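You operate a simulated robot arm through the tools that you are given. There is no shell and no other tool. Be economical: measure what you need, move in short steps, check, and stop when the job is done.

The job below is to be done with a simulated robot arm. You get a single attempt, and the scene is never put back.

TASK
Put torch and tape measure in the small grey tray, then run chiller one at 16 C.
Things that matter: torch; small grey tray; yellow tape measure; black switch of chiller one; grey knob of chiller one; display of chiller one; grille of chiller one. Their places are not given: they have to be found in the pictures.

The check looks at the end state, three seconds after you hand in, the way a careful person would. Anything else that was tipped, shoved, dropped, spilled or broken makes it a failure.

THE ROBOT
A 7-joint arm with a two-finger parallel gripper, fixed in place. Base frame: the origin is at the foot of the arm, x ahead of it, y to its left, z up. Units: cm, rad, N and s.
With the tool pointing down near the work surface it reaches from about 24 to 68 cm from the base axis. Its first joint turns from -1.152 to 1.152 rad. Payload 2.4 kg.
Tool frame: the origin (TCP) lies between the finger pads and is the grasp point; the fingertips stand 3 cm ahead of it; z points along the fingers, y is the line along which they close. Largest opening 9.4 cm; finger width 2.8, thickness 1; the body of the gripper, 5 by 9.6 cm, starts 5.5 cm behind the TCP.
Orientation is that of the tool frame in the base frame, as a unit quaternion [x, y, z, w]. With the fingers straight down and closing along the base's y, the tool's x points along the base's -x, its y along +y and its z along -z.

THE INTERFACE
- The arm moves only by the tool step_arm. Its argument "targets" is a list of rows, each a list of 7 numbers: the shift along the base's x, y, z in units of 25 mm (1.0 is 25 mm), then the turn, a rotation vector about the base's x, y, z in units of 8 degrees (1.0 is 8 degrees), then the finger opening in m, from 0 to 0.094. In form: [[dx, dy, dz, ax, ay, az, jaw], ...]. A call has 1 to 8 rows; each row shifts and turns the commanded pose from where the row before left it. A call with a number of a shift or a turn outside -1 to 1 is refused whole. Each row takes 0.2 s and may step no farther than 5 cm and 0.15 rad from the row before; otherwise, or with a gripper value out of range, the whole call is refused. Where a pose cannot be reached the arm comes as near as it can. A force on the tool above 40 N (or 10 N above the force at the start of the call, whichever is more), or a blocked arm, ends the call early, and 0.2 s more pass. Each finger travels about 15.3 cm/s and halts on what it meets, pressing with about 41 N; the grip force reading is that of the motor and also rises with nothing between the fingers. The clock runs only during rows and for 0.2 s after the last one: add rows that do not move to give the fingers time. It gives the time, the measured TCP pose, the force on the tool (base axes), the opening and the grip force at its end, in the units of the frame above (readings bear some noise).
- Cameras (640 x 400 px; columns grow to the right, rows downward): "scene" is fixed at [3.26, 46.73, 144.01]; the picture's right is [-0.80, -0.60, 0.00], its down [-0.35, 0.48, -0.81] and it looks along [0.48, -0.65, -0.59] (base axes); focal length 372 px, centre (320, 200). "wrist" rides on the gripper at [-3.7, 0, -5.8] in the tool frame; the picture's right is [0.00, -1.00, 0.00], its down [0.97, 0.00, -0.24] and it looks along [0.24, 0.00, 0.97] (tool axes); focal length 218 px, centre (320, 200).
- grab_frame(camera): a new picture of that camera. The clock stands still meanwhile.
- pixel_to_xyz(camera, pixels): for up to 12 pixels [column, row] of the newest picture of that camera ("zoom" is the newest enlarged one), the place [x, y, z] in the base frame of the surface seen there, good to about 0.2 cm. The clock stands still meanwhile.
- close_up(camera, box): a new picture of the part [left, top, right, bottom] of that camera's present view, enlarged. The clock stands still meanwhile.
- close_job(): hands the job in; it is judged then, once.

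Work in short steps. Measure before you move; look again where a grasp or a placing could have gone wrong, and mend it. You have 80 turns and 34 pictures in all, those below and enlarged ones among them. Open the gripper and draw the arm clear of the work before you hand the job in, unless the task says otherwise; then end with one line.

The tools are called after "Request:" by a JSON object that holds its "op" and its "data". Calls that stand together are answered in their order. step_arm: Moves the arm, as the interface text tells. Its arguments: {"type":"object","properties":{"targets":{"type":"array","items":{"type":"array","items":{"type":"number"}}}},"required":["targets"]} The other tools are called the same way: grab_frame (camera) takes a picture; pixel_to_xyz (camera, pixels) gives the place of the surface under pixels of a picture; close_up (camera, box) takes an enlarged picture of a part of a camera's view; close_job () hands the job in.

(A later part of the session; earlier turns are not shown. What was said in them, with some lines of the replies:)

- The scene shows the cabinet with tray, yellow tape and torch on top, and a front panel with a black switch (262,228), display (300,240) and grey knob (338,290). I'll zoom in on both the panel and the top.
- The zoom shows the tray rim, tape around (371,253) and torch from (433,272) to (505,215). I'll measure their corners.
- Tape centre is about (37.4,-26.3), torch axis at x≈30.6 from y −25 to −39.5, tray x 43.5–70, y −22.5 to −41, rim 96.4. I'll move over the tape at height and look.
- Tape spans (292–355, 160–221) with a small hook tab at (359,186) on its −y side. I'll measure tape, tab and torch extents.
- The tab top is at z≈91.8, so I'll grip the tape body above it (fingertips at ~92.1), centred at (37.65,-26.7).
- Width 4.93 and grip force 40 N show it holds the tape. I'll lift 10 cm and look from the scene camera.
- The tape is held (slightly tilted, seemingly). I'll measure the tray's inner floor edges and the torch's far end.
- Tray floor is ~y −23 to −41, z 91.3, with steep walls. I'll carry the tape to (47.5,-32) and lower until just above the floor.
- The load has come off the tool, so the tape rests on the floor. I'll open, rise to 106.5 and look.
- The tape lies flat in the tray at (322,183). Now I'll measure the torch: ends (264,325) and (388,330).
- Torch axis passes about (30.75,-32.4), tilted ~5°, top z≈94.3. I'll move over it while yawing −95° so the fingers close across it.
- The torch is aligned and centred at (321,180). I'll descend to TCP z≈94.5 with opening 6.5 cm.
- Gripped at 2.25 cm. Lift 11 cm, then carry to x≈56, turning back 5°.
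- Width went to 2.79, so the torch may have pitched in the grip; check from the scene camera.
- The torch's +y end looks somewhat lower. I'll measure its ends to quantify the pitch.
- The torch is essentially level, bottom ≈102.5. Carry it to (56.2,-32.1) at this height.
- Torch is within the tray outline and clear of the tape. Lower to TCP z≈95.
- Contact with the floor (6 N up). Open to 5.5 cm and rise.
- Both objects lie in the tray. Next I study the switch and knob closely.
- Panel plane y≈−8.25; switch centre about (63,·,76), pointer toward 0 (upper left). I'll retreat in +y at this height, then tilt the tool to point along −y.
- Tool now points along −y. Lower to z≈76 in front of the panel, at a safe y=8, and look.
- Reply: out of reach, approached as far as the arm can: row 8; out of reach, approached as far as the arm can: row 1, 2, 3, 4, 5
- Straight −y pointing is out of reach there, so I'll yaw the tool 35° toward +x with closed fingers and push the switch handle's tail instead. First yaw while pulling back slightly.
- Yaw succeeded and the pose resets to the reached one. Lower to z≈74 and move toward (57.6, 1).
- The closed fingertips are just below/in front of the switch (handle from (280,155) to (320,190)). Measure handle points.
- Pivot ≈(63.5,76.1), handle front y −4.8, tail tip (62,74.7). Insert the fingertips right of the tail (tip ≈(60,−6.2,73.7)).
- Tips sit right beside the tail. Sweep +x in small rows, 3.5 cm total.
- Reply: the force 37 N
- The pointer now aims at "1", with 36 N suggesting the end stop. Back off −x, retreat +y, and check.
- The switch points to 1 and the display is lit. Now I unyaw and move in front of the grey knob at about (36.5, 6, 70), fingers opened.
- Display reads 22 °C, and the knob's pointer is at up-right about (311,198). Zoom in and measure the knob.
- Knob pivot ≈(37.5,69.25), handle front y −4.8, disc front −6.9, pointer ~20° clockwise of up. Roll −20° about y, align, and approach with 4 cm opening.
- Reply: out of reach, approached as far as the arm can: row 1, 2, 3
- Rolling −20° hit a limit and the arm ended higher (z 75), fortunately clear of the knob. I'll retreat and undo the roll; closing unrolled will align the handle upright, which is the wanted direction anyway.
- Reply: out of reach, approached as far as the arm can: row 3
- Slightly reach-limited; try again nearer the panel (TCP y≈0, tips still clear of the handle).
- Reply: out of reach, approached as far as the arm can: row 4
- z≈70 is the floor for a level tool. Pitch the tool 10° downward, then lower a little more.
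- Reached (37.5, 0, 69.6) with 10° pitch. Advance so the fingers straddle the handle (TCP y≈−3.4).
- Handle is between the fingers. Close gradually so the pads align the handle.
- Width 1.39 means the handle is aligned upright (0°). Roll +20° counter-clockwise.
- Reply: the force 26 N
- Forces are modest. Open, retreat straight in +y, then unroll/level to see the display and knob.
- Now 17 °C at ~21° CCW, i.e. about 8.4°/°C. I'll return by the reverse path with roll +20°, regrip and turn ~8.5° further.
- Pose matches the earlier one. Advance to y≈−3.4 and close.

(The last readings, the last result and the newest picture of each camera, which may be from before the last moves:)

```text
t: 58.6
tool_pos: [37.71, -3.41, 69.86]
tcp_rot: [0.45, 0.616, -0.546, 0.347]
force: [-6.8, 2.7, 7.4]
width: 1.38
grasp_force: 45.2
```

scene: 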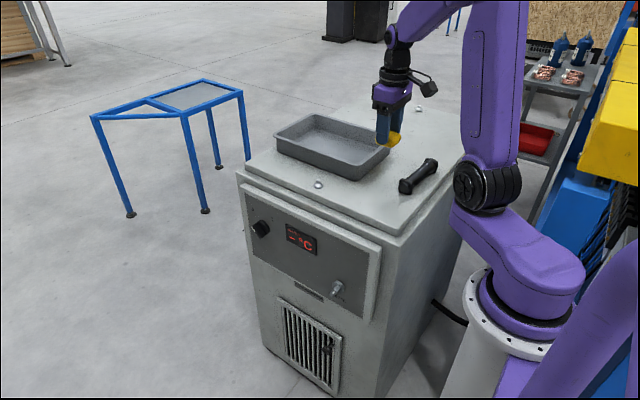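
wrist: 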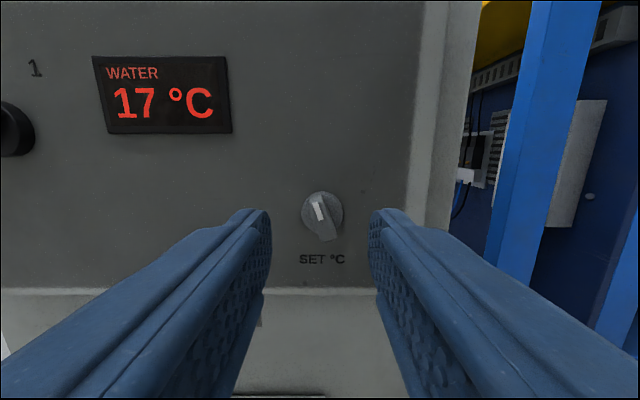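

Gripped. Roll another 8.5° CCW, then release and retreat.

Request:
{"op": "step_arm", "data": {"targets": [[0.01, 0, 0, 0, 0.53, 0, 0.005], [0.01, 0, 0, 0, 0.53, 0, 0.005], [0, 0, 0, 0, 0, 0, 0.005], [0, 0, 0, 0, 0, 0, 0.005]]}}

Request:
{"op": "step_arm", "data": {"targets": [[0, 0, 0, 0, 0, 0, 0.04], [0, 0, 0, 0, 0, 0, 0.04], [0, 0.9, 0, 0, 0, 0, 0.04], [0, 0.9, 0, 0, 0, 0, 0.04], [0, 0.9, 0, 0, 0, 0, 0.04], [0, 0.7, 0, 0, 0, 0, 0.04]]}}

Request:
{"op": "step_arm", "data": {"targets": [[0, 0, 0.1, 0, -0.925, 0, 0.04], [0, 0, 0.1, 0, -0.925, 0, 0.04], [0, 0, 0.1, 0, -0.925, 0, 0.04], [0, 0, 0.1, 0, -0.925, 0, 0.04], [0, 0, 0.1, -0.65, 0, 0, 0.04], [0, 0, 0, -0.65, 0, 0, 0.04], [0, 0, 0, 0, 0, 0, 0.04]]}}

Request:
{"op": "grab_frame", "data": {"camera": "wrist"}}

```text
t: 59.6
tool_pos: [37.96, -3.48, 69.75]
tcp_rot: [0.408, 0.641, -0.576, 0.301]
force: [6.4, -15.1, 3.1]
width: 1.41
grasp_force: 45.2
```

```text
t: 61.0
tool_pos: [37.82, 5.17, 69.63]
tcp_rot: [0.41, 0.64, -0.577, 0.299]
force: [0.0, -0.5, -0.1]
width: 4.04
grasp_force: 0.1
```

```text
t: 62.6
tool_pos: [37.68, 5.19, 70.81]
tcp_rot: [0.499, 0.499, -0.501, 0.501]
force: [0.6, 0.1, -0.5]
width: 3.99
grasp_force: 0.1
```

```text
3 pictures are left
```

wrist: 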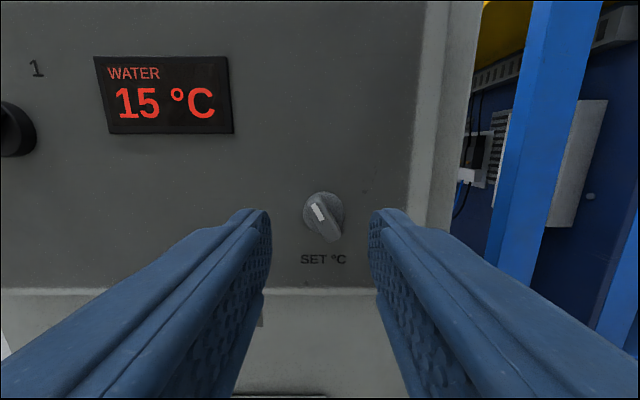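

Now 15 °C; so 16 °C lies about midway, roll ≈24.7°. I'll regrip with the tool rolled to 24.7° so the closing pads bring the handle back there.

Request:
{"op": "step_arm", "data": {"targets": [[0, 0, 0, 0.65, 0, 0, 0.04], [0, 0, -0.1, 0.65, 0, 0, 0.04], [0.02, 0, -0.1, 0, 0.77, 0, 0.04], [0.02, 0, -0.1, 0, 0.77, 0, 0.04], [0.02, 0, -0.1, 0, 0.77, 0, 0.04], [0.02, 0, -0.1, 0, 0.77, 0, 0.04], [0, 0, 0, 0, 0, 0, 0.04]]}}

Request:
{"op": "step_arm", "data": {"targets": [[0, -0.9, 0, 0, 0, 0, 0.04], [0, -0.9, 0, 0, 0, 0, 0.04], [0, -0.9, 0, 0, 0, 0, 0.04], [0, -0.7, 0, 0, 0, 0, 0.04], [0, 0, 0, 0, 0, 0, 0.04]]}}

Request:
{"op": "step_arm", "data": {"targets": [[0, 0, 0, 0, 0, 0, 0.025], [0, 0, 0, 0, 0, 0, 0.017], [0, 0, 0, 0, 0, 0, 0.01], [0, 0, 0, 0, 0, 0, 0.005], [0, 0, 0, 0, 0, 0, 0.005], [0, 0, 0, 0, 0, 0, 0.005]]}}

```text
t: 64.2
tool_pos: [37.97, 5.04, 69.76]
tcp_rot: [0.432, 0.628, -0.558, 0.328]
force: [0.1, -0.1, 0.8]
width: 4.0
grasp_force: 0.1
```

```text
t: 65.4
tool_pos: [37.99, -3.62, 69.56]
tcp_rot: [0.433, 0.627, -0.558, 0.327]
force: [0.2, -0.1, -0.2]
width: 4.0
grasp_force: 0.1
```

```text
t: 66.8
tool_pos: [37.89, -3.65, 69.64]
tcp_rot: [0.433, 0.626, -0.56, 0.328]
force: [-21.8, 5.4, 11.5]
width: 1.38
grasp_force: 44.6
```

Closed at 1.38 (aligned). Release, retreat, level, and read the display.

Request:
{"op": "step_arm", "data": {"targets": [[0, 0, 0, 0, 0, 0, 0.04], [0, 0, 0, 0, 0, 0, 0.04], [0, 0.9, 0, 0, 0, 0, 0.04], [0, 0.9, 0, 0, 0, 0, 0.04], [0, 0.9, 0, 0, 0, 0, 0.04], [0, 0.7, 0, 0, 0, 0, 0.04]]}}

Request:
{"op": "step_arm", "data": {"targets": [[0, 0, 0.1, 0, -0.77, 0, 0.04], [0, 0, 0.1, 0, -0.77, 0, 0.04], [0, 0, 0.1, 0, -0.77, 0, 0.04], [0, 0, 0.1, 0, -0.77, 0, 0.04], [0, 0, 0.1, -0.65, 0, 0, 0.04], [0, 0, 0, -0.65, 0, 0, 0.04], [0, 0, 0, 0, 0, 0, 0.04]]}}

Request:
{"op": "grab_frame", "data": {"camera": "wrist"}}

```text
t: 68.2
tool_pos: [38.07, 5.09, 69.6]
tcp_rot: [0.434, 0.627, -0.559, 0.327]
force: [0.3, -0.9, 0.6]
width: 4.01
grasp_force: 0.0
```

```text
t: 69.8
tool_pos: [38.0, 5.0, 70.88]
tcp_rot: [0.499, 0.499, -0.5, 0.502]
force: [-0.1, 0.8, 0.3]
width: 4.0
grasp_force: 0.1
```

```text
2 pictures are left
```

wrist: 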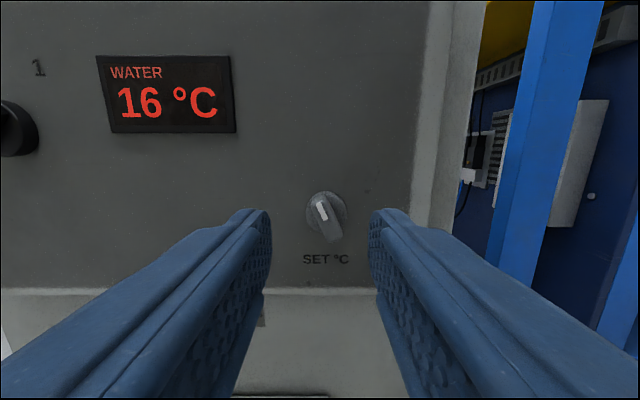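

The display reads 16 °C. Draw the arm back and up, clear of the work.

Request:
{"op": "step_arm", "data": {"targets": [[-0.2, 0.6, 1, 0, 0, 0, 0.06], [-0.2, 0.5, 1, 0, 0, 0, 0.06], [0, 0.5, 1, 0, 0, 0, 0.06], [0, 0.3, 1, 0, 0, 0, 0.06], [0, 0, 1, 0, 0, 0, 0.06], [0, 0, 1, 0, 0, 0, 0.06], [0, 0, 1, 0, 0, 0, 0.06], [0, 0, 1, 0, 0, 0, 0.06]]}}

Request:
{"op": "step_arm", "data": {"targets": [[0, 0, 1, 0, 0, 0, 0.06], [0, 0, 1, 0, 0, 0, 0.06], [0, 0, 1, 0, 0, 0, 0.06], [0, 0, 1, 0, 0, 0, 0.06], [0, 0, 1, 0, 0, 0, 0.06], [0, 0, 1, 0, 0, 0, 0.06], [0, 0, 1, 0, 0, 0, 0.06], [0, 0, 0, 0, 0, 0, 0.06]]}}

Request:
{"op": "grab_frame", "data": {"camera": "scene"}}

```text
t: 71.6
tool_pos: [36.88, 9.74, 90.96]
tcp_rot: [-0.5, -0.499, 0.501, -0.5]
force: [-0.2, -0.2, 0.6]
width: 6.01
grasp_force: 0.1
```

```text
t: 73.4
tool_pos: [36.95, 9.64, 108.4]
tcp_rot: [0.499, 0.499, -0.501, 0.501]
force: [0.0, -0.3, 0.0]
width: 6.02
grasp_force: 0.0
```

```text
1 pictures are left
```

scene: 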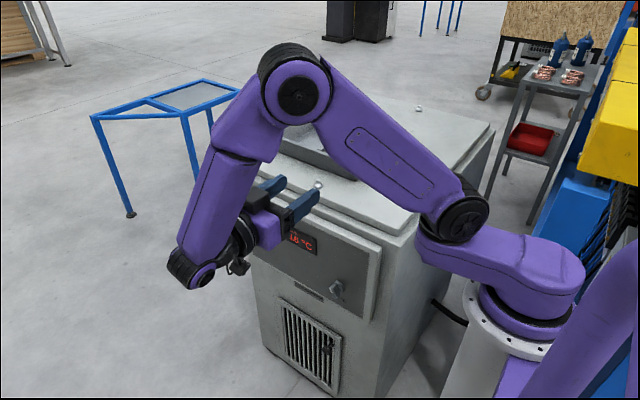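

Display still shows 16 °C and the arm is clear. One last enlarged look at display and grille.

Request:
{"op": "close_up", "data": {"camera": "scene", "box": [260, 220, 380, 395]}}

```text
2.29 times, centred on (320, 308) of scene
```

zoom: 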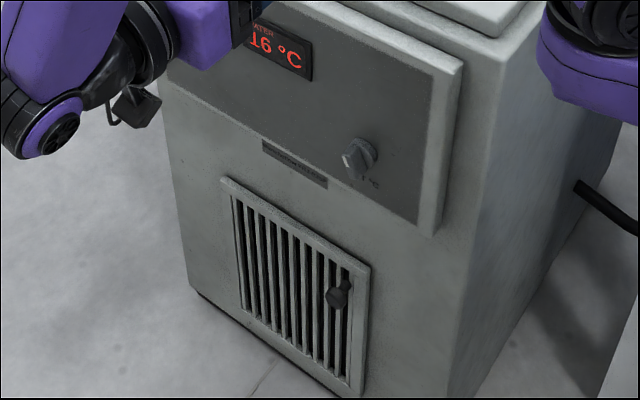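

Display shows 16 °C. The grille has a small knob; I'll check whether its slots are open by measuring depth in the gaps.

Request:
{"op": "pixel_to_xyz", "data": {"camera": "zoom", "pixels": [[251, 250], [269, 260], [286, 270], [304, 290], [339, 292], [340, 278], [346, 285], [263, 255], [297, 285], [230, 240], [365, 300], [322, 300]]}}

```text
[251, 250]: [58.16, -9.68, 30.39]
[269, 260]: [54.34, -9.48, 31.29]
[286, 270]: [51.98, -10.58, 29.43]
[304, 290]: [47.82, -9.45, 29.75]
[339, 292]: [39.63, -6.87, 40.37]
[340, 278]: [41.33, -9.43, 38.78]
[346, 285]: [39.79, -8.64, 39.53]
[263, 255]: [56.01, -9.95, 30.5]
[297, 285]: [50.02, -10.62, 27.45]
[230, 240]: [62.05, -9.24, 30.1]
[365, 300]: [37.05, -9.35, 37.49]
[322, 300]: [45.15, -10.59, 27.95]
```

The grille only has a shallow backing and wasn't touched. Torch and tape lie in the tray, the switch is at 1, and the display reads 16 °C. Handing in.

Request:
{"op": "close_job", "data": {}}

```text
The job is handed in.
```

The torch and tape measure are in the small grey tray, and chiller one is switched to 1 with its display reading 16 °C; the grille was left untouched and the arm was drawn clear before hand-in.
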